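You operate a simulated robot arm through the tools that you are given. There is no shell and no other tool.

You run a simulated two-armed robot. Do the job below in one go: nothing can be reset, and whatever is moved stays where it is left.

## Task
Try the emergency stop on the running cell, then start it again.
Fine: push it in, twist it out, press reset, then start.

It is judged by the outcome, as a careful person would: the job done as asked, and still so three seconds after it is handed in. It fails if anything else is knocked over, pushed out of place, dropped, spilled or broken.

## Robot
Two 7-joint arms with fingered hands on one trunk, on a base that drives. Base frame: it is fixed to the floor where the robot stands at the start and does not move with it; the origin is under the middle of the robot, x ahead of it, y to its left, z up. Lengths are in m, angles in degrees, forces in N, time in s.
The left shoulder is at the start at [0.083, 0.125, 1.094], the right one opposite. With the tool pointing down near the work surface each hand reaches from about 0.1 to 0.8 m from the robot's upright axis, wherever it stands, measured 20 degrees to its own side. Places, roughly: mode switch [-1.3, 1.1, 1]; reset button [-1.3, 1.3, 1]; safety key [-1.5, 1.25, 1]; start button [-1.1, 1.2, 1]; stop button [-1.2, 1.3, 1]. Payload 3.6 kg a hand.
The tool frame of a hand sits at the grasp point between the pads (the TCP): z along the fingers, y along the line on which they close. The tips reach 0.03 m beyond it. The gripper opens to 0.104 m. The gripper's body begins 0.035 m behind the TCP. The gripper is a hand of 4 fingers: y runs from the thumb to the fingers, the wrist lies at [-0.015, -0.104, -0.178] in the tool frame, and closing takes about 1.5 s.
Orientation is told as [roll, pitch, yaw] about the base's x, y, z axes, in that order, counted from this pose: with the fingers straight down and the wrist toward the robot, the tool's x, y and z point along [0, 1, 0], [1, 0, 0] and [0, 0, -1] of the base frame.

## Interface
- The arms move only by the tool step_arm. It takes "left_increments", "right_increments" or both (then of equal length, played together; a hand with none holds still); each is a list of rows, each a list of 6 numbers: the shift along the base's x, y, z in m, then the turn, a rotation vector about the base's x, y, z in degrees. In form: [[dx, dy, dz, rx, ry, rz], ...]. A call has 1 to 20 rows; each row is the pose to reach, as a shift and turn from the pose commanded when the call began. "left_gripper" and "right_gripper" are, for a hand that has rows, the closure in counts, from 0 (fully open) to 255 (shut), set as the call begins (left out, the last holds). Rows are played at 5 a second. More than 0.05 m and 8.6 degrees between two rows, or a gripper value outside its range, and nothing of the call is played. Where a pose cannot be reached the arm comes as near as it can. A force on the tool above 40 N (or 10 N above the force at the start of the call, whichever is more), or a blocked arm, ends the call early, and 0.2 s more pass. Each finger travels about 0.072 m/s and halts on what it meets, pressing with about 25 N; the grip force reading is that of the motor and also rises with nothing between the fingers. The clock runs only during rows and for 0.2 s after the last one: add rows that repeat a pose to give the fingers time. The reply holds the time, the measured pose of the TCP, the force on the tool along the base axes, the opening and the grip force, in the units named above and with some noise, with the torque about the TCP (base axes, N m) and any sound that the robot's microphone picked up, and new pictures: "show" is both (left out), scene, wrist or none (wrist: the cameras of the hands that moved).
- Cameras (640 x 400 px; columns grow to the right, rows downward): "scene" is now at [0.2031, 0.0034, 1.2541]; the picture's right is [0.05, -1.00, 0.00], its down [-0.31, -0.02, -0.95] and it looks along [0.95, 0.05, -0.31] (base axes); focal length 214 px, centre (320, 200). "left" rides on the left gripper at [-0.061, -0.092, -0.13] in its tool frame; the picture's right is [-0.81, -0.28, 0.52], its down [0.53, -0.71, 0.46] and it looks along [0.24, 0.65, 0.72] (tool axes); focal length 275 px, centre (320, 200). "right" rides on the right gripper at [0.061, -0.092, -0.13] in its tool frame; the picture's right is [-0.81, 0.27, -0.52], its down [-0.53, -0.71, 0.46] and it looks along [-0.24, 0.65, 0.72] (tool axes); focal length 275 px, centre (320, 200). There is no depth. A picture from a camera that has moved, and an enlarged one, comes with that camera's place and axes in the base frame and with its lens.
- lift_body(by): slides the trunk up (or, below 0, down) by that many m; the arms and the scene camera ride with it, the base frame stays. It gives what a move gives, with no picture.
- drive_base(legs): drives the robot by 1 to 6 legs, each [ahead, left, turn to the left] in m, m and degrees, along the robot's own axes; the way and the turn of a leg run together, so that a leg with both is an arc; at most 1.5 m and 180 degrees a leg. The arms and the cameras ride along, it lands a little off, and it stops where it bumps. It gives what a move gives, and a new picture of the scene camera.
- set_grasp(shape, hand): the hand has 4 fingers and takes this shape, open, in about a second: jaw (thumb against the fingers, like two jaws); tri (thumb and two fingers); tip (a fingertip pinch); poke (one finger out to press); point (the index stretched); flat (the hand flat); cup (the hand cupped); fist (a fist). The gripper value then closes the fingers along that shape, each until it touches; the sizes above hold for jaw. It gives what a move gives, with no picture.
- head_to(pan, tilt): turns the head with the scene camera to pan (to the left, within 80 degrees either way) and tilt (down, from -29 to 69), counted from straight ahead of the robot. It gives what a move gives, and a new picture of the scene camera.
- inspect(camera, box): a new picture of the part [left, top, right, bottom] of that camera's present view, enlarged. No time passes.
- job_done(): hands the job in; it is judged then, once.

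Places have to be worked out from the pictures, the camera data and where the tool is seen. Open the grippers and draw the arms clear of the work before you hand the job in, unless the task says otherwise.

The tools are called after "Request:" by a JSON object that holds its "name" and its "arguments". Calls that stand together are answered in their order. step_arm: Moves the arms, as the interface text tells. Its arguments: {"type":"object","properties":{"left_increments":{"type":"array","items":{"type":"array","items":{"type":"number"}}},"left_gripper":{"type":"number"},"right_increments":{"type":"array","items":{"type":"array","items":{"type":"number"}}},"right_gripper":{"type":"number"},"show":{"type":"string","enum":["both","scene","wrist","none"]}},"required":[]} The other tools are called the same way: lift_body (by) slides the trunk up or down; set_grasp (shape, hand) gives the hand a shape; drive_base (legs) drives the base; head_to (pan, tilt) turns the head that bears the scene camera; inspect (camera, box) takes an enlarged picture of a part of a camera's view; job_done () hands the job in.

At the start:

```text
time: 0.0
left_position: [0.4838, 0.1917, 1.2006]
left_ee_rot: [-0.1, 0.1, 0.1]
left_ft_force: [-0.6, 0.2, -0.6]
left_ft_torque: [0.0, -0.02, 0.02]
left_finger_gap: 0.1037
left_finger_force: 0.0
left_shape: jaw
right_position: [0.4307, -0.2238, 1.1554]
right_ee_rot: [0.0, 0.0, 0.0]
right_ft_force: [0.6, -0.1, 0.1]
right_ft_torque: [0.0, -0.02, 0.02]
right_finger_gap: 0.1039
right_finger_force: 0.1
right_shape: jaw
trunk travel left (down, up): [-0.325, 0.211]
robot x, y, heading: [-0.003, -0.0023, 0.3]
head pan, tilt: [2.9, 17.9]
```

scene: 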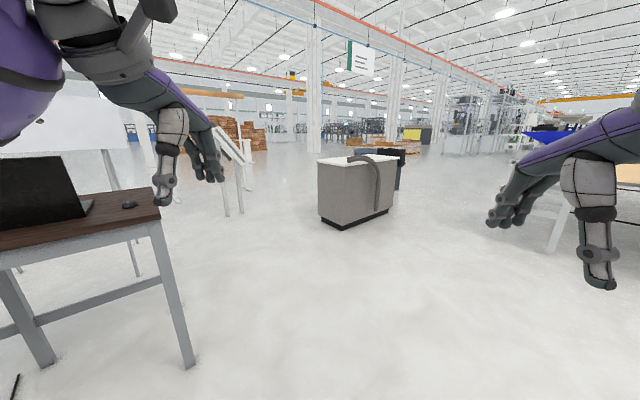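
right: 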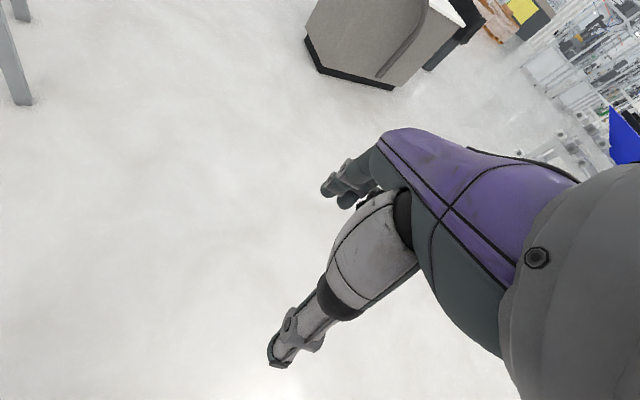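
left: 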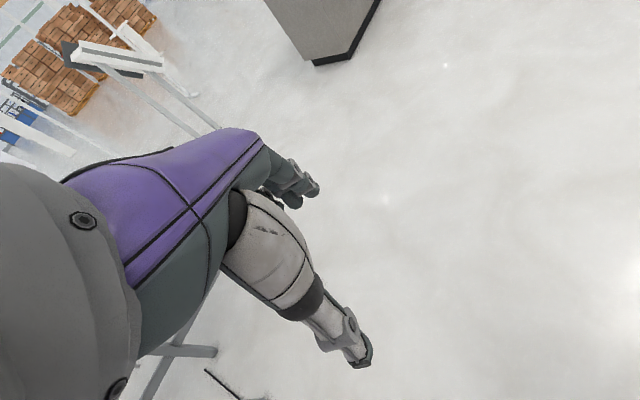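

The controls are said to be behind and to the left of the robot, around [-1.3, 1.2, 1], which is outside this view. I turn the head left to see what stands there before driving.

Request:
{"name": "head_to", "arguments": {"pan": 80, "tilt": 20}}

```text
time: 1.5
left_position: [0.4853, 0.1911, 1.2013]
left_ee_rot: [-0.1, 0.1, 0.1]
left_ft_force: [-0.3, -0.5, -0.3]
left_ft_torque: [-0.01, -0.03, -0.01]
left_finger_gap: 0.1036
left_finger_force: 0.2
left_shape: jaw
right_position: [0.4302, -0.2238, 1.1552]
right_ee_rot: [-0.1, -0.1, 0.0]
right_ft_force: [-0.9, 0.2, -0.8]
right_ft_torque: [-0.01, 0.01, 0.0]
right_finger_gap: 0.1036
right_finger_force: 0.1
right_shape: jaw
trunk travel left (down, up): [-0.325, 0.211]
robot x, y, heading: [0.0008, 0.0017, -0.2]
head pan, tilt: [80.0, 20.0]
camera scene: at [0.1261, 0.0903, 1.2508], right [0.98, -0.17, 0.0], down [-0.06, -0.34, -0.94], along [0.16, 0.93, -0.34], focal length 214 px, centre (320, 200)
```

scene: 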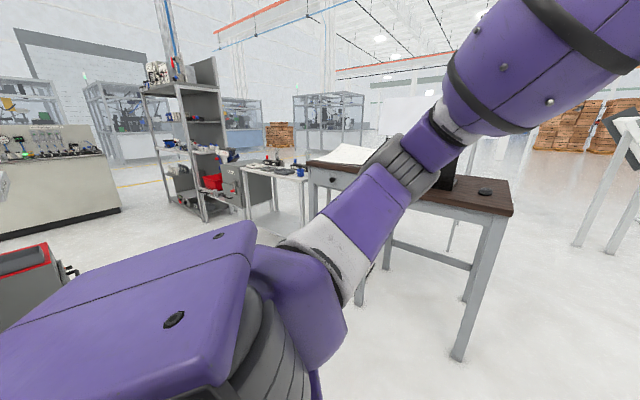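

The desk's legs are about 1.2 m or more away, so there is room to turn on the spot. I turn left about 90 degrees so the head can look toward the cell.

Request:
{"name": "drive_base", "arguments": {"legs": [[0, 0, 75]]}}

Request:
{"name": "head_to", "arguments": {"pan": 60, "tilt": 20}}

```text
time: 5.2
left_position: [-0.0635, 0.5169, 1.2018]
left_ee_rot: [-0.1, 0.1, 75.5]
left_ft_force: [1.2, 0.8, 0.1]
left_ft_torque: [0.0, 0.03, -0.01]
left_finger_gap: 0.1038
left_finger_force: 0.0
left_shape: jaw
right_position: [0.3259, 0.3589, 1.1546]
right_ee_rot: [0.1, 0.0, 75.3]
right_ft_force: [-0.2, -0.2, -0.3]
right_ft_torque: [0.01, 0.02, 0.04]
right_finger_gap: 0.1036
right_finger_force: 0.1
right_shape: jaw
trunk travel left (down, up): [-0.325, 0.211]
robot x, y, heading: [0.0041, -0.0017, 75.4]
head pan, tilt: [80.0, 20.0]
camera scene: at [-0.0589, 0.1465, 1.2508], right [0.42, 0.91, 0.0], down [0.31, -0.14, -0.94], along [-0.85, 0.39, -0.34], focal length 214 px, centre (320, 200)
```

scene: 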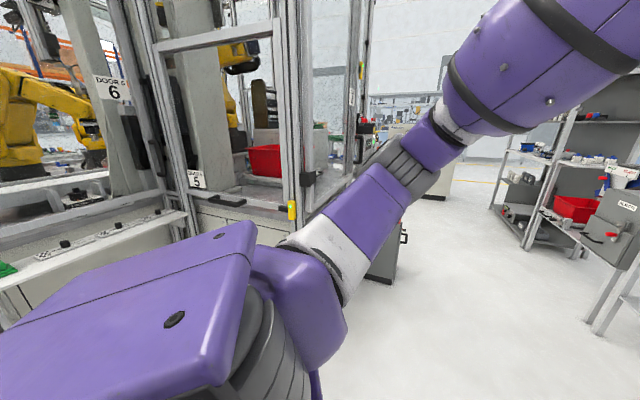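

```text
time: 6.0
left_position: [-0.0624, 0.518, 1.2014]
left_ee_rot: [-0.1, 0.1, 75.4]
left_ft_force: [0.1, 0.3, 0.2]
left_ft_torque: [0.0, 0.02, 0.0]
left_finger_gap: 0.1036
left_finger_force: 0.1
left_shape: jaw
right_position: [0.3251, 0.3594, 1.1552]
right_ee_rot: [0.0, -0.1, 75.2]
right_ft_force: [-0.1, -0.2, 0.6]
right_ft_torque: [0.03, 0.03, -0.01]
right_finger_gap: 0.1038
right_finger_force: 0.1
right_shape: jaw
trunk travel left (down, up): [-0.325, 0.211]
robot x, y, heading: [0.0015, 0.0024, 75.2]
head pan, tilt: [60.0, 20.0]
camera scene: at [-0.0405, 0.173, 1.2508], right [0.7, 0.71, 0.0], down [0.24, -0.24, -0.94], along [-0.67, 0.66, -0.34], focal length 214 px, centre (320, 200)
```

scene: 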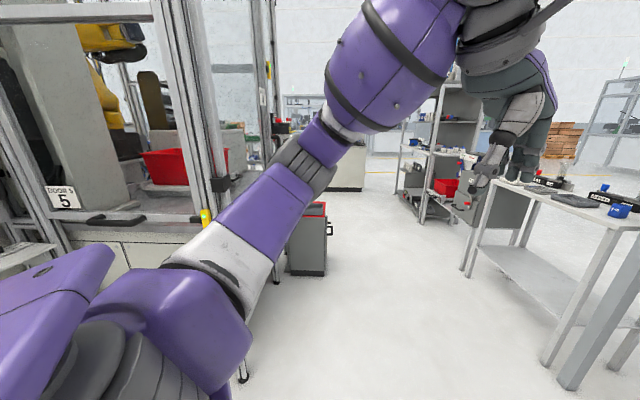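

The left arm hides the control place. The cell's nearest foot is about 0.95 m from the robot's axis and my hands reach only about 0.6 m, so I turn a further 60 degrees on the spot to face it.

Request:
{"name": "drive_base", "arguments": {"legs": [[0, 0, 62]]}}

Request:
{"name": "head_to", "arguments": {"pan": 0, "tilt": 15}}

```text
time: 9.1
left_position: [-0.4875, 0.1855, 1.2017]
left_ee_rot: [-0.1, 0.1, 137.8]
left_ft_force: [0.3, 0.4, -0.2]
left_ft_torque: [0.0, 0.06, 0.0]
left_finger_gap: 0.1038
left_finger_force: 0.1
left_shape: jaw
right_position: [-0.1665, 0.4563, 1.1551]
right_ee_rot: [0.0, 0.0, 137.6]
right_ft_force: [0.2, -0.1, 0.4]
right_ft_torque: [0.01, 0.0, 0.01]
right_finger_gap: 0.1037
right_finger_force: 0.1
right_shape: jaw
trunk travel left (down, up): [-0.325, 0.211]
robot x, y, heading: [-0.0059, -0.0036, 137.6]
head pan, tilt: [60.0, 20.0]
camera scene: at [-0.1748, 0.0464, 1.2508], right [-0.3, 0.95, 0.0], down [0.33, 0.1, -0.94], along [-0.9, -0.28, -0.34], focal length 214 px, centre (320, 200)
```

scene: 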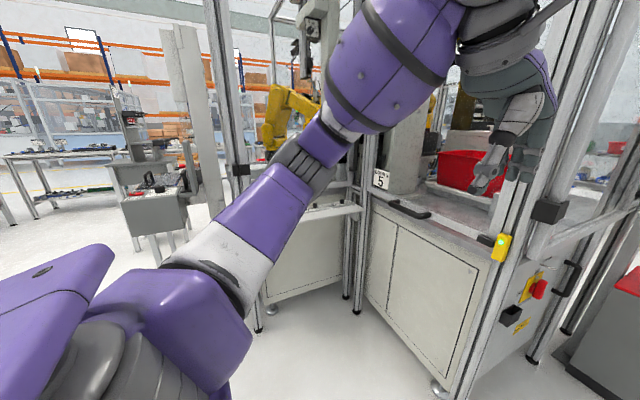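

```text
time: 10.4
left_position: [-0.4864, 0.1859, 1.2004]
left_ee_rot: [-0.2, 0.2, 137.7]
left_ft_force: [0.2, -0.7, -0.2]
left_ft_torque: [-0.03, 0.02, 0.0]
left_finger_gap: 0.1037
left_finger_force: 0.0
left_shape: jaw
right_position: [-0.1658, 0.4555, 1.1558]
right_ee_rot: [0.0, -0.1, 137.6]
right_ft_force: [0.2, 0.5, 0.1]
right_ft_torque: [-0.04, -0.02, -0.01]
right_finger_gap: 0.1039
right_finger_force: 0.2
right_shape: jaw
trunk travel left (down, up): [-0.325, 0.211]
robot x, y, heading: [-0.0009, 0.0004, 137.6]
head pan, tilt: [0.0, 15.0]
camera scene: at [-0.155, 0.1375, 1.2589], right [0.67, 0.74, 0.0], down [0.19, -0.17, -0.97], along [-0.71, 0.65, -0.26], focal length 214 px, centre (320, 200)
```

scene: 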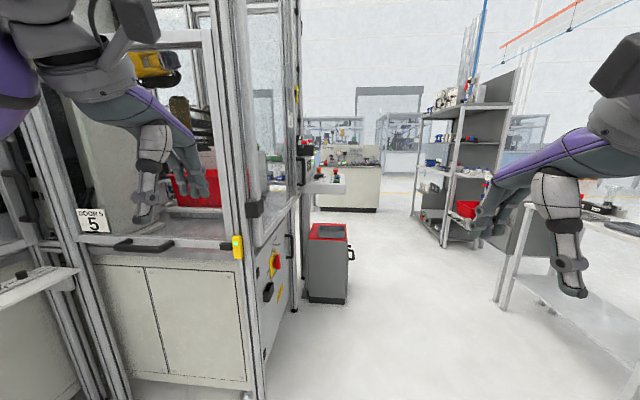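

A small shelf-like console sticks out of the side of the cell at about pixel (325,180), with what looks like a red mushroom head on top. I enlarge that area.

Request:
{"name": "inspect", "arguments": {"camera": "scene", "box": [260, 130, 380, 205]}}

Request:
{"name": "inspect", "arguments": {"camera": "scene", "box": [230, 120, 390, 320]}}

```text
5.33 times, centred on (320, 168) of scene
camera zoom: at [-0.155, 0.1375, 1.2589], right [0.67, 0.74, 0.0], down [0.19, -0.17, -0.97], along [-0.71, 0.65, -0.26], focal length 1144 px, centre (320, 373)
```

zoom: 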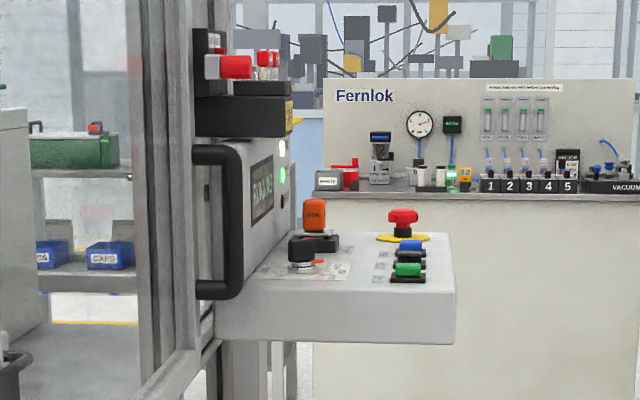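

```text
2.00 times, centred on (310, 220) of scene
camera zoom: at [-0.155, 0.1375, 1.2589], right [0.67, 0.74, 0.0], down [0.19, -0.17, -0.97], along [-0.71, 0.65, -0.26], focal length 429 px, centre (340, 160)
```

zoom: 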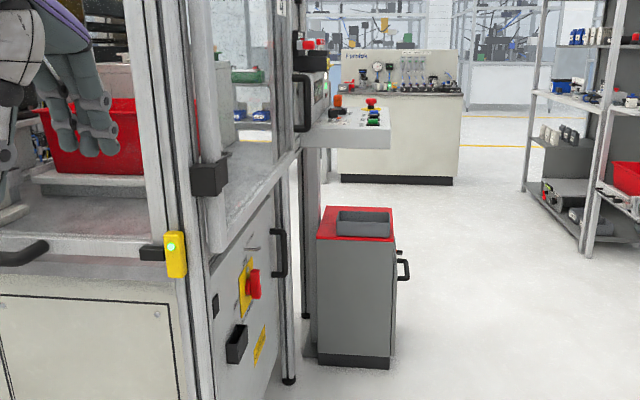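

The controls sit on a small console on the cell's right side wall: red mushroom at the far end, then blue, black and green nearer me, with a mode switch and an orange key tag toward the wall. I raise the trunk so the hands clear the console, then turn on the spot to face that wall (heading about 218).

Request:
{"name": "lift_body", "arguments": {"by": 0.15}}

Request:
{"name": "drive_base", "arguments": {"legs": [[0, 0, 80.5]]}}

Request:
{"name": "head_to", "arguments": {"pan": -75, "tilt": 25}}

```text
time: 12.2
left_position: [-0.4882, 0.1867, 1.3498]
left_ee_rot: [-0.1, 0.1, 137.7]
left_ft_force: [-2.2, -1.0, -0.1]
left_ft_torque: [0.01, 0.02, 0.0]
left_finger_gap: 0.1037
left_finger_force: 0.0
left_shape: jaw
right_position: [-0.1677, 0.4552, 1.3046]
right_ee_rot: [0.0, 0.0, 137.7]
right_ft_force: [-0.8, -0.7, 0.1]
right_ft_torque: [0.0, 0.02, 0.0]
right_finger_gap: 0.1038
right_finger_force: 0.1
right_shape: jaw
trunk travel left (down, up): [-0.475, 0.061]
robot x, y, heading: [-0.0046, 0.0017, 137.6]
head pan, tilt: [0.0, 15.0]
```

```text
time: 16.1
left_position: [-0.2579, -0.4539, 1.3523]
left_ee_rot: [-0.1, -0.1, -141.1]
left_ft_force: [-0.6, 0.3, 0.7]
left_ft_torque: [0.01, 0.01, 0.01]
left_finger_gap: 0.1037
left_finger_force: 0.0
left_shape: jaw
right_position: [-0.4753, -0.095, 1.3057]
right_ee_rot: [0.0, -0.1, -141.3]
right_ft_force: [0.4, -0.1, -0.4]
right_ft_torque: [0.02, 0.0, 0.01]
right_finger_gap: 0.1036
right_finger_force: 0.0
right_shape: jaw
trunk travel left (down, up): [-0.475, 0.061]
robot x, y, heading: [-0.0019, -0.0008, -141.0]
head pan, tilt: [0.0, 15.0]
camera scene: at [-0.1231, -0.0982, 1.4193], right [-0.63, 0.78, 0.0], down [0.2, 0.16, -0.97], along [-0.75, -0.61, -0.26], focal length 214 px, centre (320, 200)
```

scene: 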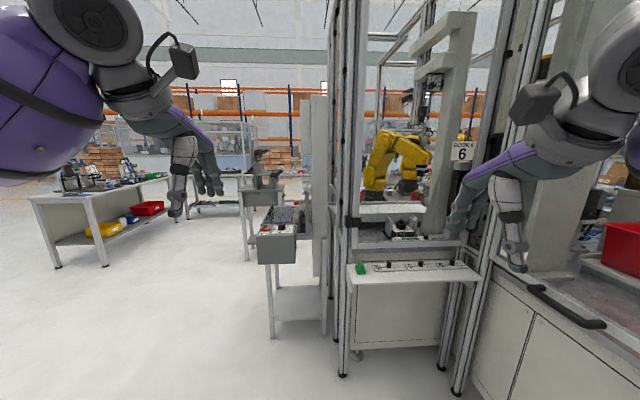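

```text
time: 17.5
left_position: [-0.2569, -0.4542, 1.3518]
left_ee_rot: [-0.1, 0.0, -141.0]
left_ft_force: [0.2, -0.7, 1.0]
left_ft_torque: [-0.03, 0.02, -0.01]
left_finger_gap: 0.1037
left_finger_force: 0.0
left_shape: jaw
right_position: [-0.4752, -0.0948, 1.3051]
right_ee_rot: [-0.1, -0.1, -141.2]
right_ft_force: [-0.7, 0.4, 0.3]
right_ft_torque: [0.01, 0.0, 0.0]
right_finger_gap: 0.1038
right_finger_force: 0.0
right_shape: jaw
trunk travel left (down, up): [-0.475, 0.061]
robot x, y, heading: [-0.0028, 0.0017, -141.0]
head pan, tilt: [-75.0, 25.0]
camera scene: at [-0.1248, 0.0147, 1.4031], right [0.59, 0.81, 0.0], down [0.34, -0.25, -0.91], along [-0.73, 0.53, -0.42], focal length 214 px, centre (320, 200)
```

scene: 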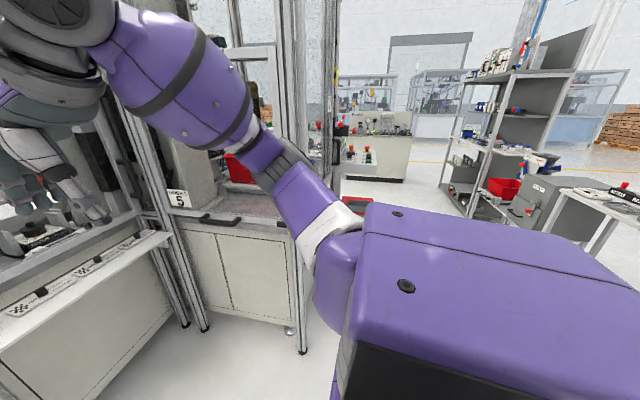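

Heading is now -141, facing the console's wall. I back off about 0.45 m to clear the cell corner, then slide right half way and look again.

Request:
{"name": "drive_base", "arguments": {"legs": [[-0.45, 0, 0], [0, -0.8, 0]]}}

Request:
{"name": "head_to", "arguments": {"pan": -45, "tilt": 30}}

```text
time: 27.3
left_position: [-0.4061, 0.4486, 1.3516]
left_ee_rot: [-0.2, 0.0, -140.7]
left_ft_force: [-0.4, -0.9, 0.4]
left_ft_torque: [-0.01, -0.01, 0.0]
left_finger_gap: 0.1036
left_finger_force: 0.1
left_shape: jaw
right_position: [-0.6266, 0.8064, 1.3041]
right_ee_rot: [0.0, 0.0, -140.7]
right_ft_force: [-0.1, -0.1, -0.3]
right_ft_torque: [0.02, 0.0, 0.0]
right_finger_gap: 0.1039
right_finger_force: 0.1
right_shape: jaw
trunk travel left (down, up): [-0.475, 0.061]
robot x, y, heading: [-0.1525, 0.9035, -141.0]
head pan, tilt: [-75.0, 25.0]
camera scene: at [-0.2774, 0.9183, 1.4031], right [0.58, 0.81, 0.0], down [0.34, -0.25, -0.91], along [-0.74, 0.53, -0.42], focal length 214 px, centre (320, 200)
```

scene: 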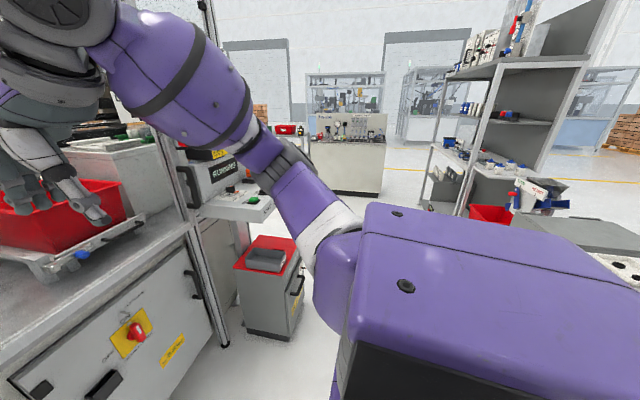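

```text
time: 28.2
left_position: [-0.4066, 0.4502, 1.3518]
left_ee_rot: [-0.1, 0.0, -140.8]
left_ft_force: [-0.1, 0.5, 0.1]
left_ft_torque: [-0.02, 0.01, 0.0]
left_finger_gap: 0.1037
left_finger_force: 0.0
left_shape: jaw
right_position: [-0.6286, 0.8066, 1.3063]
right_ee_rot: [-0.1, -0.1, -140.8]
right_ft_force: [0.4, 0.1, -0.2]
right_ft_torque: [-0.04, 0.01, -0.01]
right_finger_gap: 0.1036
right_finger_force: 0.1
right_shape: jaw
trunk travel left (down, up): [-0.475, 0.061]
robot x, y, heading: [-0.1537, 0.9052, -141.0]
head pan, tilt: [-45.0, 30.0]
camera scene: at [-0.2925, 0.8736, 1.3951], right [0.1, 0.99, 0.0], down [0.5, -0.05, -0.87], along [-0.86, 0.09, -0.5], focal length 214 px, centre (320, 200)
```

scene: 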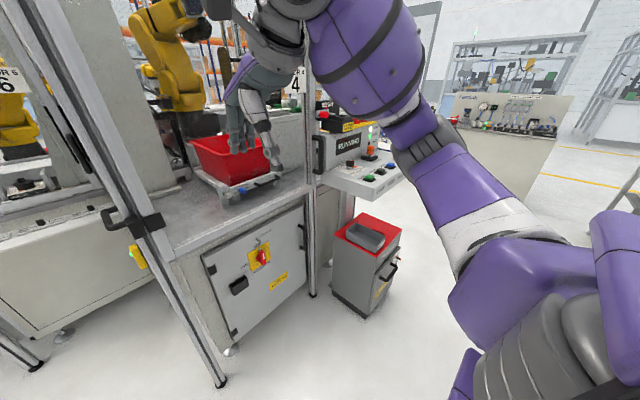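

The console with the RUNNING display is at about pixel (350,165). I enlarge it to get its layout and directions.

Request:
{"name": "inspect", "arguments": {"camera": "scene", "box": [290, 100, 418, 210]}}

```text
3.64 times, centred on (354, 155) of scene
camera zoom: at [-0.2925, 0.8736, 1.3951], right [0.1, 0.99, 0.0], down [0.5, -0.05, -0.87], along [-0.86, 0.09, -0.5], focal length 780 px, centre (196, 364)
```

zoom: 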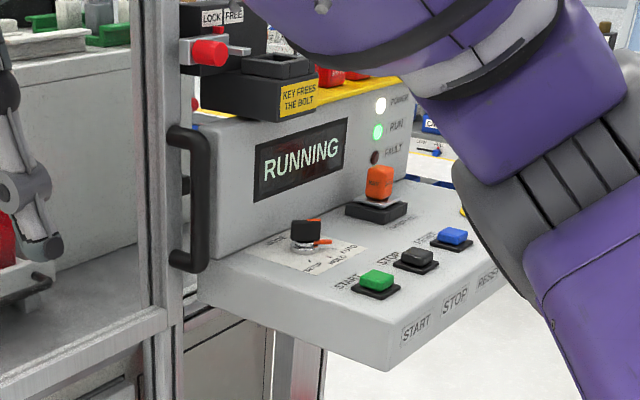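

Triangulating both views puts the green start button at about (-1.133, 1.181, 1.011), black stop near (-1.20, 1.25), blue reset near (-1.266, 1.33), and the red stop near (-1.345, 1.40). I slide right about 0.9 m so these are about 0.55 m ahead of me, slightly to the right, and then look down at them.

Request:
{"name": "drive_base", "arguments": {"legs": [[0, -0.9, 2]]}}

Request:
{"name": "head_to", "arguments": {"pan": -10, "tilt": 40}}

```text
time: 36.5
left_position: [-0.9699, 1.1243, 1.351]
left_ee_rot: [-0.1, 0.0, -138.4]
left_ft_force: [0.5, 0.2, -0.2]
left_ft_torque: [0.01, 0.05, 0.01]
left_finger_gap: 0.104
left_finger_force: 0.1
left_shape: jaw
right_position: [-1.2052, 1.471, 1.3046]
right_ee_rot: [0.1, -0.1, -138.4]
right_ft_force: [0.0, 0.7, 0.9]
right_ft_torque: [-0.02, 0.04, 0.03]
right_finger_gap: 0.104
right_finger_force: 0.1
right_shape: jaw
trunk travel left (down, up): [-0.475, 0.061]
robot x, y, heading: [-0.7343, 1.588, -138.6]
head pan, tilt: [-45.0, 30.0]
camera scene: at [-0.8732, 1.5523, 1.3951], right [0.06, 1.0, 0.0], down [0.5, -0.03, -0.87], along [-0.86, 0.05, -0.5], focal length 214 px, centre (320, 200)
```

scene: 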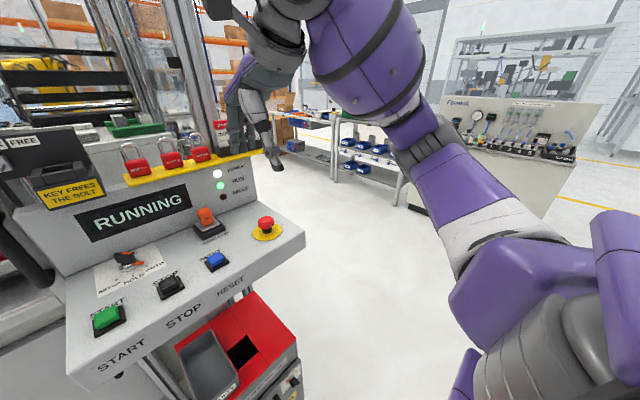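

```text
time: 37.5
left_position: [-0.9705, 1.1244, 1.3516]
left_ee_rot: [-0.1, 0.1, -138.4]
left_ft_force: [-0.3, -0.7, 0.2]
left_ft_torque: [-0.02, 0.0, -0.02]
left_finger_gap: 0.1035
left_finger_force: 0.1
left_shape: jaw
right_position: [-1.2053, 1.4715, 1.3058]
right_ee_rot: [0.0, -0.1, -138.5]
right_ft_force: [0.9, -1.6, 0.7]
right_ft_torque: [-0.03, 0.03, 0.02]
right_finger_gap: 0.1037
right_finger_force: 0.1
right_shape: jaw
trunk travel left (down, up): [-0.475, 0.061]
robot x, y, heading: [-0.7332, 1.5931, -138.5]
head pan, tilt: [-10.0, 40.0]
camera scene: at [-0.8555, 1.5024, 1.3798], right [-0.52, 0.85, 0.0], down [0.55, 0.34, -0.77], along [-0.65, -0.4, -0.64], focal length 214 px, centre (320, 200)
```

scene: 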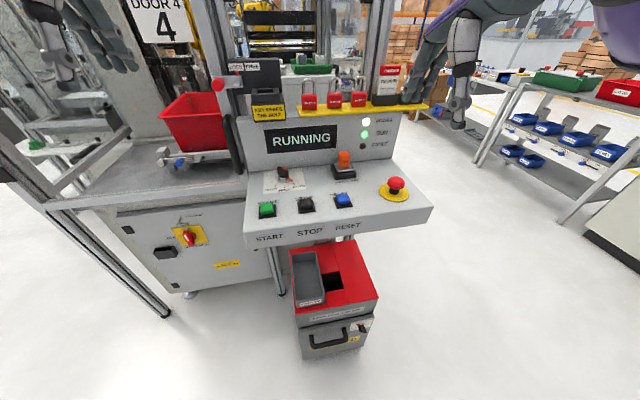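

Now I have a clear view: display RUNNING, green/black/blue buttons in a row, red mushroom on a yellow ring at the right. I enlarge the console to locate each control well.

Request:
{"name": "inspect", "arguments": {"camera": "scene", "box": [230, 100, 440, 250]}}

Request:
{"name": "inspect", "arguments": {"camera": "scene", "box": [350, 150, 430, 210]}}

```text
2.67 times, centred on (335, 175) of scene
camera zoom: at [-0.8555, 1.5024, 1.3798], right [-0.52, 0.85, 0.0], down [0.55, 0.34, -0.77], along [-0.65, -0.4, -0.64], focal length 572 px, centre (280, 267)
```

zoom: 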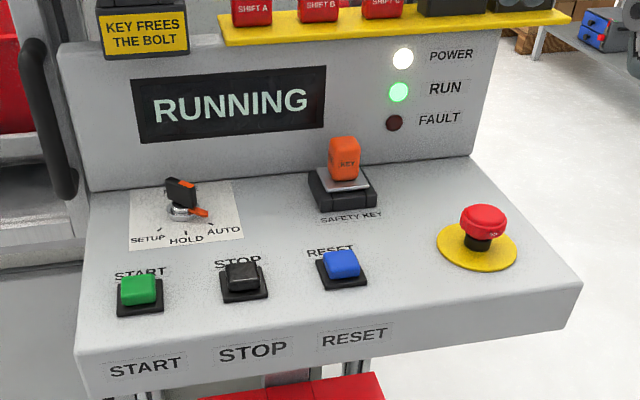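

```text
6.67 times, centred on (390, 180) of scene
camera zoom: at [-0.8555, 1.5024, 1.3798], right [-0.52, 0.85, 0.0], down [0.55, 0.34, -0.77], along [-0.65, -0.4, -0.64], focal length 1430 px, centre (-147, 333)
```

zoom: 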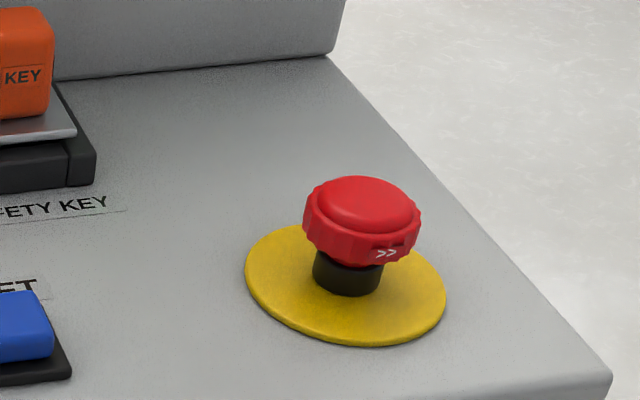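

The red stop is at about (-1.390, 1.427) with its cap top near z 1.035 and about 48 mm wide; the chevrons on its near side point right, meaning a counter-clockwise twist seen from above. I set the right hand to poke and look at where its fingertip is.

Request:
{"name": "set_grasp", "arguments": {"hand": "right", "shape": "poke"}}

Request:
{"name": "step_arm", "arguments": {"right_increments": [[0, 0, 0, 0, 0, 0]], "show": "both"}}

```text
time: 38.4
left_position: [-0.9701, 1.1234, 1.3512]
left_ee_rot: [-0.2, 0.0, -138.3]
left_ft_force: [0.6, 0.2, 0.0]
left_ft_torque: [0.01, -0.01, 0.02]
left_finger_gap: 0.1036
left_finger_force: 0.2
left_shape: jaw
right_position: [-1.2047, 1.4715, 1.3063]
right_ee_rot: [-0.1, -0.1, -138.5]
right_ft_force: [-0.1, -0.1, 0.3]
right_ft_torque: [-0.01, -0.02, 0.01]
right_finger_gap: 0.0002
right_finger_force: 0.0
right_shape: poke
trunk travel left (down, up): [-0.475, 0.061]
robot x, y, heading: [-0.734, 1.589, -138.4]
head pan, tilt: [-10.0, 40.0]
```

```text
time: 38.8
left_position: [-0.97, 1.1233, 1.351]
left_ee_rot: [-0.1, -0.1, -138.4]
left_ft_force: [1.0, 0.0, 1.1]
left_ft_torque: [-0.01, 0.02, 0.0]
left_finger_gap: 0.1034
left_finger_force: 0.1
left_shape: jaw
right_position: [-1.2051, 1.4712, 1.3053]
right_ee_rot: [0.0, 0.0, -138.5]
right_ft_force: [0.6, -0.3, -0.3]
right_ft_torque: [0.0, 0.02, -0.01]
right_finger_gap: 0.0
right_finger_force: 0.1
right_shape: poke
trunk travel left (down, up): [-0.475, 0.061]
robot x, y, heading: [-0.731, 1.5864, -138.5]
head pan, tilt: [-10.0, 40.0]
camera scene: at [-0.8554, 1.5023, 1.3798], right [-0.52, 0.85, 0.0], down [0.55, 0.34, -0.77], along [-0.65, -0.4, -0.64], focal length 214 px, centre (320, 200)
camera right: at [-1.0941, 1.4853, 1.4347], right [-0.74, 0.42, 0.52], down [0.18, 0.87, -0.46], along [-0.64, -0.25, -0.72], focal length 275 px, centre (320, 200)
```

scene: 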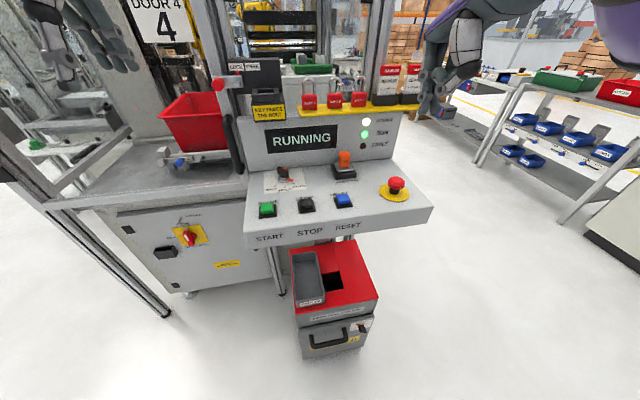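
right: 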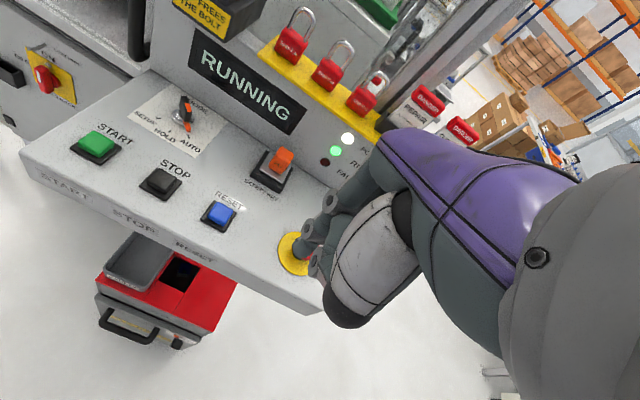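

The wrist view shows the hand over the red button. I enlarge the fingertips to see which finger sticks out and where its tip is relative to the TCP (which projects to about (331,244)).

Request:
{"name": "inspect", "arguments": {"camera": "right", "box": [240, 160, 440, 340]}}

Request:
{"name": "inspect", "arguments": {"camera": "scene", "box": [390, 20, 500, 150]}}

```text
2.22 times, centred on (340, 250) of right
camera zoom: at [-1.0941, 1.4853, 1.4347], right [-0.74, 0.42, 0.52], down [0.18, 0.87, -0.46], along [-0.64, -0.25, -0.72], focal length 612 px, centre (276, 89)
```

zoom: 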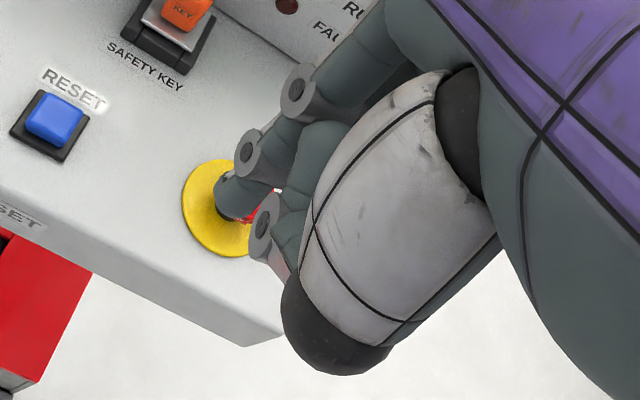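

```text
3.08 times, centred on (445, 85) of scene
camera zoom: at [-0.8554, 1.5023, 1.3798], right [-0.52, 0.85, 0.0], down [0.55, 0.34, -0.77], along [-0.65, -0.4, -0.64], focal length 660 px, centre (-65, 554)
```

zoom: 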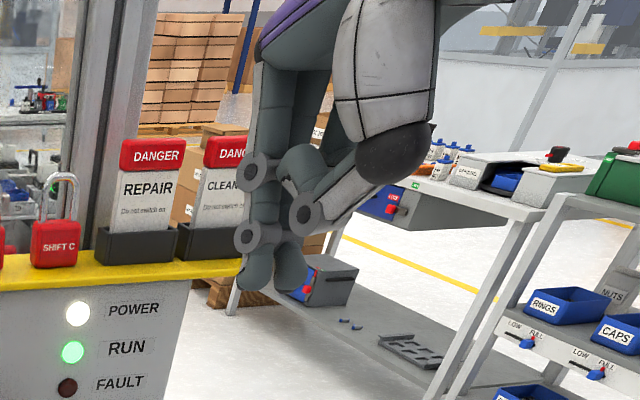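

The poke fingertip lies about 0.027 m below the TCP on its axis (tip near z 1.278 now). I move the hand level to above the red button at (-1.390, 1.427), then look.

Request:
{"name": "step_arm", "arguments": {"right_increments": [[-0.031, -0.007, 0, 0, 0, 0], [-0.062, -0.015, 0, 0, 0, 0], [-0.093, -0.022, 0, 0, 0, 0], [-0.124, -0.03, 0, 0, 0, 0], [-0.155, -0.037, 0, 0, 0, 0], [-0.185, -0.044, 0, 0, 0, 0], [-0.185, -0.044, -0.04, 0, 0, 0], [-0.185, -0.044, -0.08, 0, 0, 0], [-0.185, -0.044, -0.12, 0, 0, 0], [-0.185, -0.044, -0.16, 0, 0, 0], [-0.185, -0.044, -0.16, 0, 0, 0]], "show": "both"}}

```text
time: 41.2
left_position: [-0.9697, 1.1237, 1.3523]
left_ee_rot: [-0.1, 0.0, -138.5]
left_ft_force: [1.5, 0.8, -0.5]
left_ft_torque: [-0.04, 0.0, 0.0]
left_finger_gap: 0.1035
left_finger_force: 0.1
left_shape: jaw
right_position: [-1.3897, 1.4267, 1.1454]
right_ee_rot: [0.0, -0.1, -138.5]
right_ft_force: [0.2, 0.3, -0.5]
right_ft_torque: [0.01, 0.02, 0.02]
right_finger_gap: 0.0
right_finger_force: 0.0
right_shape: poke
trunk travel left (down, up): [-0.475, 0.061]
robot x, y, heading: [-0.7361, 1.5892, -138.6]
head pan, tilt: [-10.0, 40.0]
camera scene: at [-0.8551, 1.5022, 1.3798], right [-0.52, 0.85, 0.0], down [0.55, 0.34, -0.77], along [-0.65, -0.4, -0.64], focal length 214 px, centre (320, 200)
camera right: at [-1.2786, 1.4408, 1.2739], right [-0.74, 0.42, 0.52], down [0.18, 0.87, -0.46], along [-0.65, -0.24, -0.72], focal length 275 px, centre (320, 200)
```

scene: 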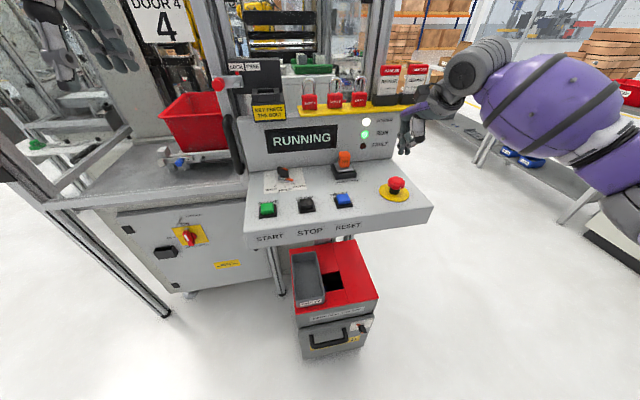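
right: 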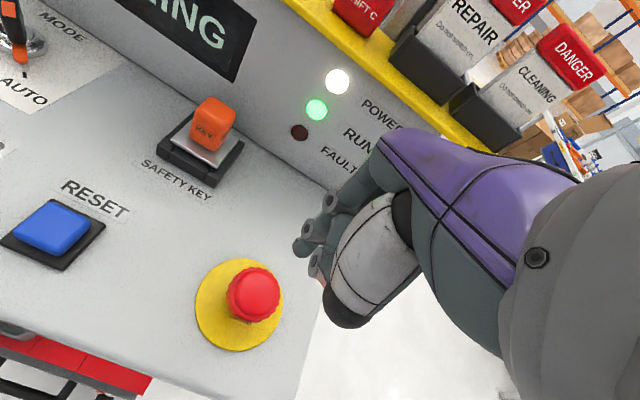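

The hand is over the red cap; the wrist view suggests the cap is a few mm toward +x of my estimate, about (-1.386, 1.429). I nudge there and lower to just above the cap before looking again.

Request:
{"name": "step_arm", "arguments": {"right_increments": [[0.002, 0.001, -0.02, 0, 0, 0], [0.004, 0.002, -0.04, 0, 0, 0], [0.004, 0.002, -0.06, 0, 0, 0], [0.004, 0.002, -0.06, 0, 0, 0]], "show": "both"}}

Request:
{"name": "inspect", "arguments": {"camera": "right", "box": [200, 200, 380, 340]}}

Request:
{"name": "inspect", "arguments": {"camera": "scene", "box": [340, 110, 460, 210]}}

```text
time: 42.2
left_position: [-0.9696, 1.1243, 1.352]
left_ee_rot: [-0.2, 0.0, -138.4]
left_ft_force: [0.0, 0.2, -0.1]
left_ft_torque: [0.01, 0.01, 0.03]
left_finger_gap: 0.1034
left_finger_force: 0.0
left_shape: jaw
right_position: [-1.3855, 1.4293, 1.0856]
right_ee_rot: [0.0, -0.1, -138.5]
right_ft_force: [-0.5, 0.9, -0.1]
right_ft_torque: [0.0, -0.02, 0.01]
right_finger_gap: 0.0
right_finger_force: 0.1
right_shape: poke
trunk travel left (down, up): [-0.475, 0.061]
robot x, y, heading: [-0.7314, 1.5863, -138.6]
head pan, tilt: [-10.0, 40.0]
camera scene: at [-0.8553, 1.5023, 1.3798], right [-0.52, 0.85, 0.0], down [0.55, 0.34, -0.77], along [-0.65, -0.4, -0.64], focal length 214 px, centre (320, 200)
camera right: at [-1.2742, 1.4435, 1.2142], right [-0.74, 0.42, 0.52], down [0.18, 0.87, -0.46], along [-0.65, -0.25, -0.72], focal length 275 px, centre (320, 200)
```

scene: 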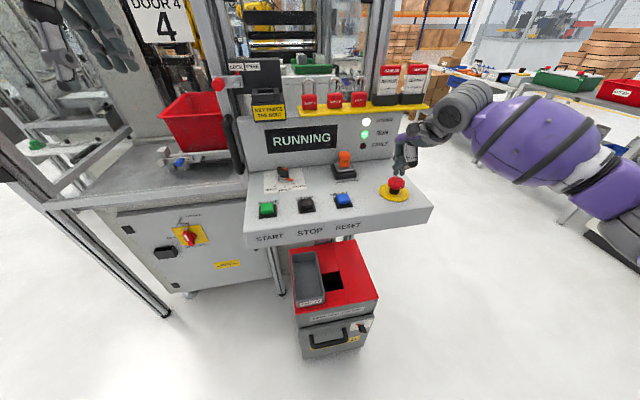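
right: 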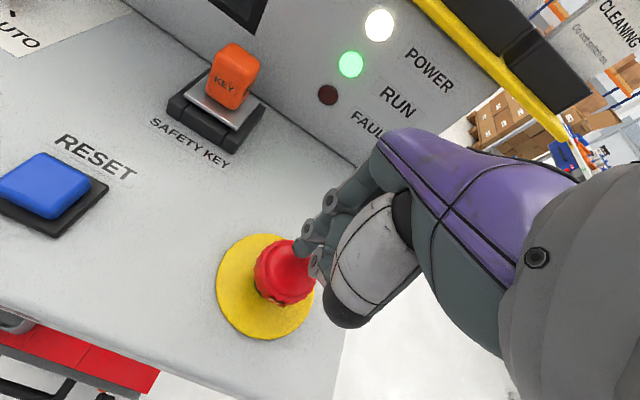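

```text
2.86 times, centred on (290, 270) of right
camera zoom: at [-1.2742, 1.4435, 1.2142], right [-0.74, 0.42, 0.52], down [0.18, 0.87, -0.46], along [-0.65, -0.25, -0.72], focal length 786 px, centre (406, 0)
```

zoom: 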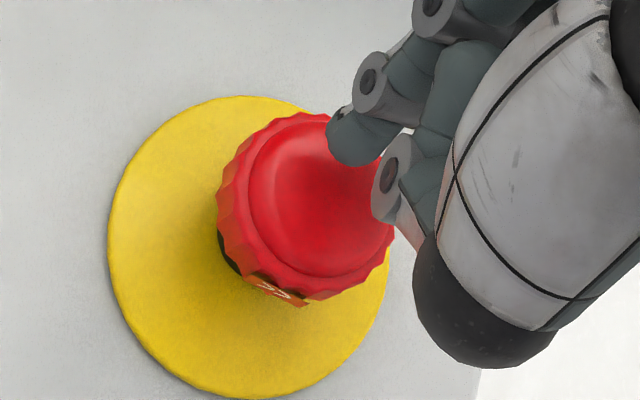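

```text
4.00 times, centred on (400, 160) of scene
camera zoom: at [-0.8553, 1.5023, 1.3798], right [-0.52, 0.85, 0.0], down [0.55, 0.34, -0.77], along [-0.65, -0.4, -0.64], focal length 858 px, centre (0, 360)
```

zoom: 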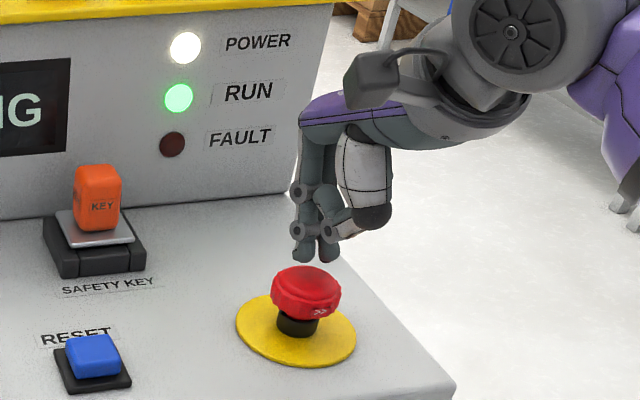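

The fingertip is centred over the red cap, about 2 cm above it. I press straight down in small steps; the force stop will end it if it bottoms out.

Request:
{"name": "step_arm", "arguments": {"right_increments": [[0, 0, -0.01, 0, 0, 0], [0, 0, -0.018, 0, 0, 0], [0, 0, -0.022, 0, 0, 0], [0, 0, -0.025, 0, 0, 0], [0, 0, -0.028, 0, 0, 0], [0, 0, -0.031, 0, 0, 0], [0, 0, -0.034, 0, 0, 0], [0, 0, -0.037, 0, 0, 0]], "show": "both"}}

```text
time: 43.4
left_position: [-0.9698, 1.1239, 1.3512]
left_ee_rot: [-0.1, 0.0, -138.4]
left_ft_force: [-0.4, -0.3, -0.5]
left_ft_torque: [0.0, -0.01, -0.01]
left_finger_gap: 0.1037
left_finger_force: 0.0
left_shape: jaw
right_position: [-1.3879, 1.4266, 1.0682]
right_ee_rot: [0.3, -1.6, -138.5]
right_ft_force: [3.1, -0.2, 18.0]
right_ft_torque: [0.0, -0.07, -0.05]
right_finger_gap: 0.0002
right_finger_force: 0.1
right_shape: poke
trunk travel left (down, up): [-0.475, 0.061]
robot x, y, heading: [-0.7355, 1.5874, -138.4]
head pan, tilt: [-10.0, 40.0]
stopped in row 6 (right hand): the force on the tool passed its limit at 41 N (the readings are from after the stop); the commanded pose is now the measured one
camera scene: at [-0.8544, 1.5024, 1.3795], right [-0.52, 0.85, 0.0], down [0.55, 0.34, -0.77], along [-0.65, -0.4, -0.64], focal length 214 px, centre (320, 200)
camera right: at [-1.2749, 1.4432, 1.1952], right [-0.73, 0.44, 0.52], down [0.17, 0.86, -0.48], along [-0.66, -0.26, -0.71], focal length 275 px, centre (320, 200)
```

scene: 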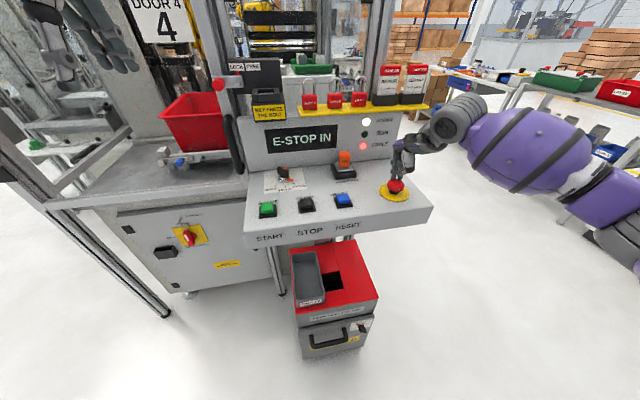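
right: 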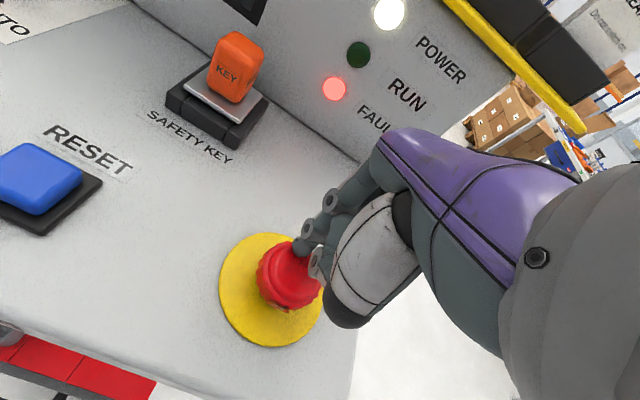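

The display now reads E-STOP IN, the run lamp is off and the fault lamp is red, so the stop has latched. I lift off straight up, levelling the small tilt, and take the jaw shape to twist it out.

Request:
{"name": "step_arm", "arguments": {"right_increments": [[0, 0, 0.01, 0, 0, 0], [0.001, 0.001, 0.03, 0.6, -0.5, 0], [0.003, 0.0014, 0.06, 1.28, -1.0, 0], [0.003, 0.0014, 0.1, 1.28, -1.0, 0], [0.003, 0.0014, 0.1, 1.28, -1.0, 0]], "show": "none"}}

Request:
{"name": "set_grasp", "arguments": {"hand": "right", "shape": "jaw"}}

Request:
{"name": "inspect", "arguments": {"camera": "scene", "box": [240, 100, 460, 240]}}

Request:
{"name": "inspect", "arguments": {"camera": "right", "box": [160, 140, 480, 340]}}

```text
time: 44.6
left_position: [-0.9717, 1.1228, 1.3518]
left_ee_rot: [-0.2, -0.1, -138.4]
left_ft_force: [-0.1, 0.2, -0.3]
left_ft_torque: [-0.02, 0.02, -0.01]
left_finger_gap: 0.1035
left_finger_force: 0.0
left_shape: jaw
right_position: [-1.3856, 1.4313, 1.1621]
right_ee_rot: [-0.2, 0.6, -138.5]
right_ft_force: [0.0, 0.4, -0.5]
right_ft_torque: [-0.04, -0.01, 0.05]
right_finger_gap: 0.0
right_finger_force: 0.1
right_shape: poke
trunk travel left (down, up): [-0.475, 0.061]
robot x, y, heading: [-0.7313, 1.5892, -138.4]
head pan, tilt: [-10.0, 40.0]
```

```text
time: 45.5
left_position: [-0.9709, 1.1239, 1.3506]
left_ee_rot: [-0.1, -0.1, -138.5]
left_ft_force: [0.3, 0.3, 0.4]
left_ft_torque: [-0.01, -0.01, 0.01]
left_finger_gap: 0.1034
left_finger_force: 0.2
left_shape: jaw
right_position: [-1.385, 1.4299, 1.1644]
right_ee_rot: [-0.2, 0.6, -138.5]
right_ft_force: [0.5, 0.2, -0.1]
right_ft_torque: [0.0, -0.02, 0.02]
right_finger_gap: 0.1037
right_finger_force: 0.0
right_shape: jaw
trunk travel left (down, up): [-0.475, 0.061]
robot x, y, heading: [-0.7355, 1.5893, -138.6]
head pan, tilt: [-10.0, 40.0]
```

```text
2.86 times, centred on (350, 170) of scene
camera zoom: at [-0.8555, 1.5024, 1.3798], right [-0.52, 0.85, 0.0], down [0.55, 0.34, -0.77], along [-0.65, -0.4, -0.64], focal length 613 px, centre (234, 286)
```

zoom: 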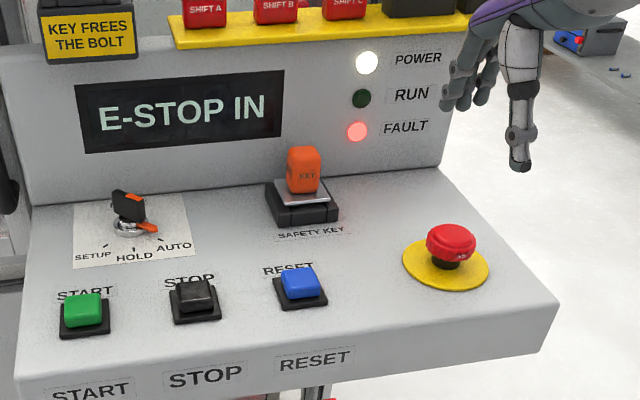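

```text
2.00 times, centred on (320, 240) of right
camera zoom: at [-1.2759, 1.4425, 1.2934], right [-0.75, 0.42, 0.52], down [0.18, 0.88, -0.45], along [-0.64, -0.24, -0.73], focal length 551 px, centre (320, 120)
```

zoom: 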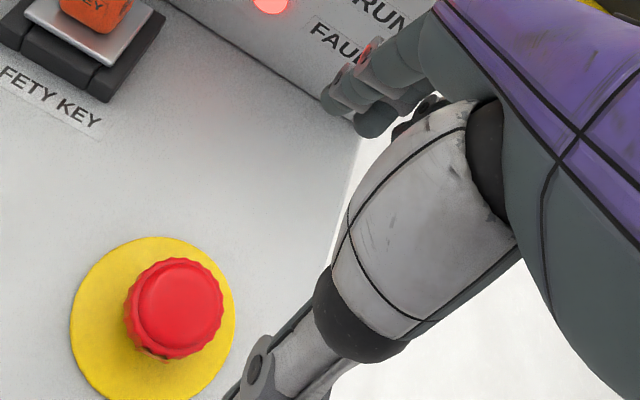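

The hand is open in jaw shape above the cap. I pre-turn it 45 degrees clockwise (seen from above) in the air so there is room for a long counter-clockwise twist, and check the arm can hold that pose.

Request:
{"name": "step_arm", "arguments": {"right_increments": [[0, 0, 0, 0, 0, -7.5], [0, -0.001, 0, 0, 0, -15], [0, -0.002, 0, 0, 0, -22.5], [0, -0.002, 0, 0, 0, -30], [0, -0.002, 0, 0, 0, -37.5], [0, -0.002, 0, 0, 0, -45], [0, -0.002, -0.04, 0, 0, -45], [0, -0.002, -0.06, 0, 0, -45], [0, -0.002, -0.06, 0, 0, -45]], "show": "both"}}

Request:
{"name": "inspect", "arguments": {"camera": "right", "box": [160, 140, 480, 340]}}

Request:
{"name": "inspect", "arguments": {"camera": "scene", "box": [330, 110, 470, 210]}}

```text
time: 47.5
left_position: [-0.9695, 1.1241, 1.352]
left_ee_rot: [0.0, 0.0, -138.5]
left_ft_force: [-0.8, 0.4, 0.2]
left_ft_torque: [-0.01, -0.01, 0.02]
left_finger_gap: 0.1038
left_finger_force: 0.1
left_shape: jaw
right_position: [-1.3861, 1.4271, 1.1033]
right_ee_rot: [-0.1, 0.7, 176.4]
right_ft_force: [0.0, 0.1, -0.6]
right_ft_torque: [0.02, 0.02, -0.01]
right_finger_gap: 0.1038
right_finger_force: 0.0
right_shape: jaw
trunk travel left (down, up): [-0.475, 0.061]
robot x, y, heading: [-0.7334, 1.589, -138.5]
head pan, tilt: [-10.0, 40.0]
camera scene: at [-0.8554, 1.5024, 1.3798], right [-0.52, 0.85, 0.0], down [0.55, 0.34, -0.77], along [-0.65, -0.4, -0.64], focal length 214 px, centre (320, 200)
camera right: at [-1.2977, 1.3594, 1.2335], right [-0.23, 0.82, 0.52], down [0.75, 0.49, -0.45], along [-0.62, 0.28, -0.73], focal length 275 px, centre (320, 200)
```

scene: 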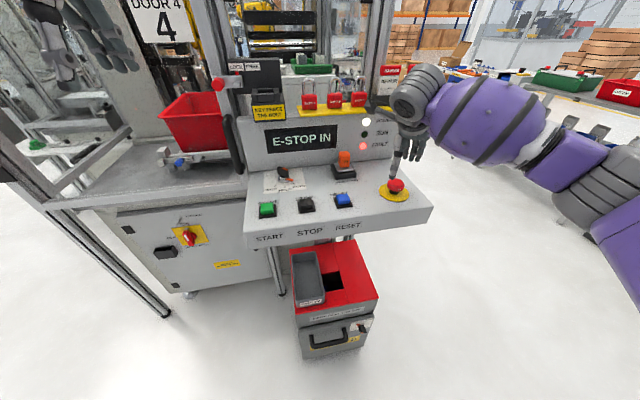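
right: 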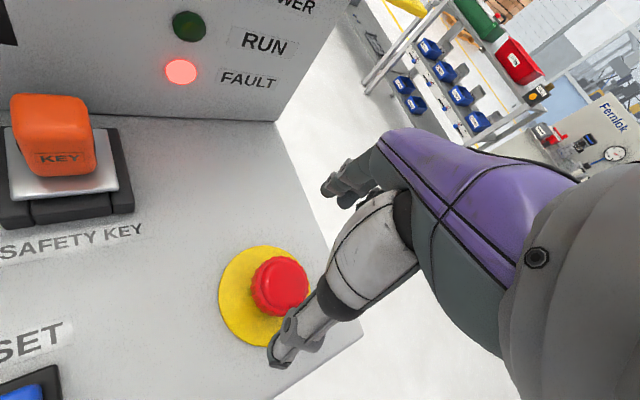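

```text
2.00 times, centred on (320, 240) of right
camera zoom: at [-1.2977, 1.3594, 1.2335], right [-0.23, 0.82, 0.52], down [0.75, 0.49, -0.45], along [-0.62, 0.28, -0.73], focal length 551 px, centre (320, 120)
```

zoom: 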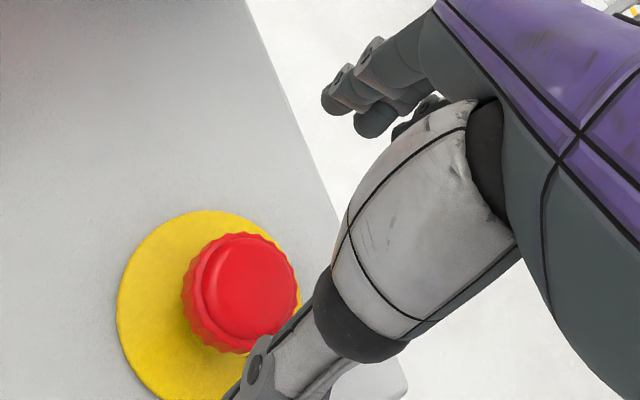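

```text
4.00 times, centred on (400, 160) of scene
camera zoom: at [-0.8554, 1.5024, 1.3798], right [-0.52, 0.85, 0.0], down [0.55, 0.34, -0.77], along [-0.65, -0.4, -0.64], focal length 858 px, centre (0, 360)
```

zoom: 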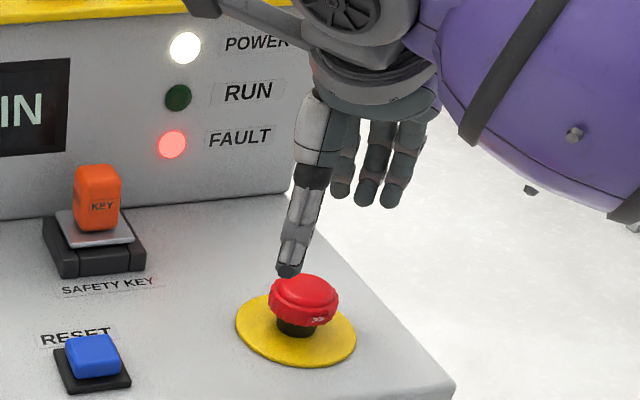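

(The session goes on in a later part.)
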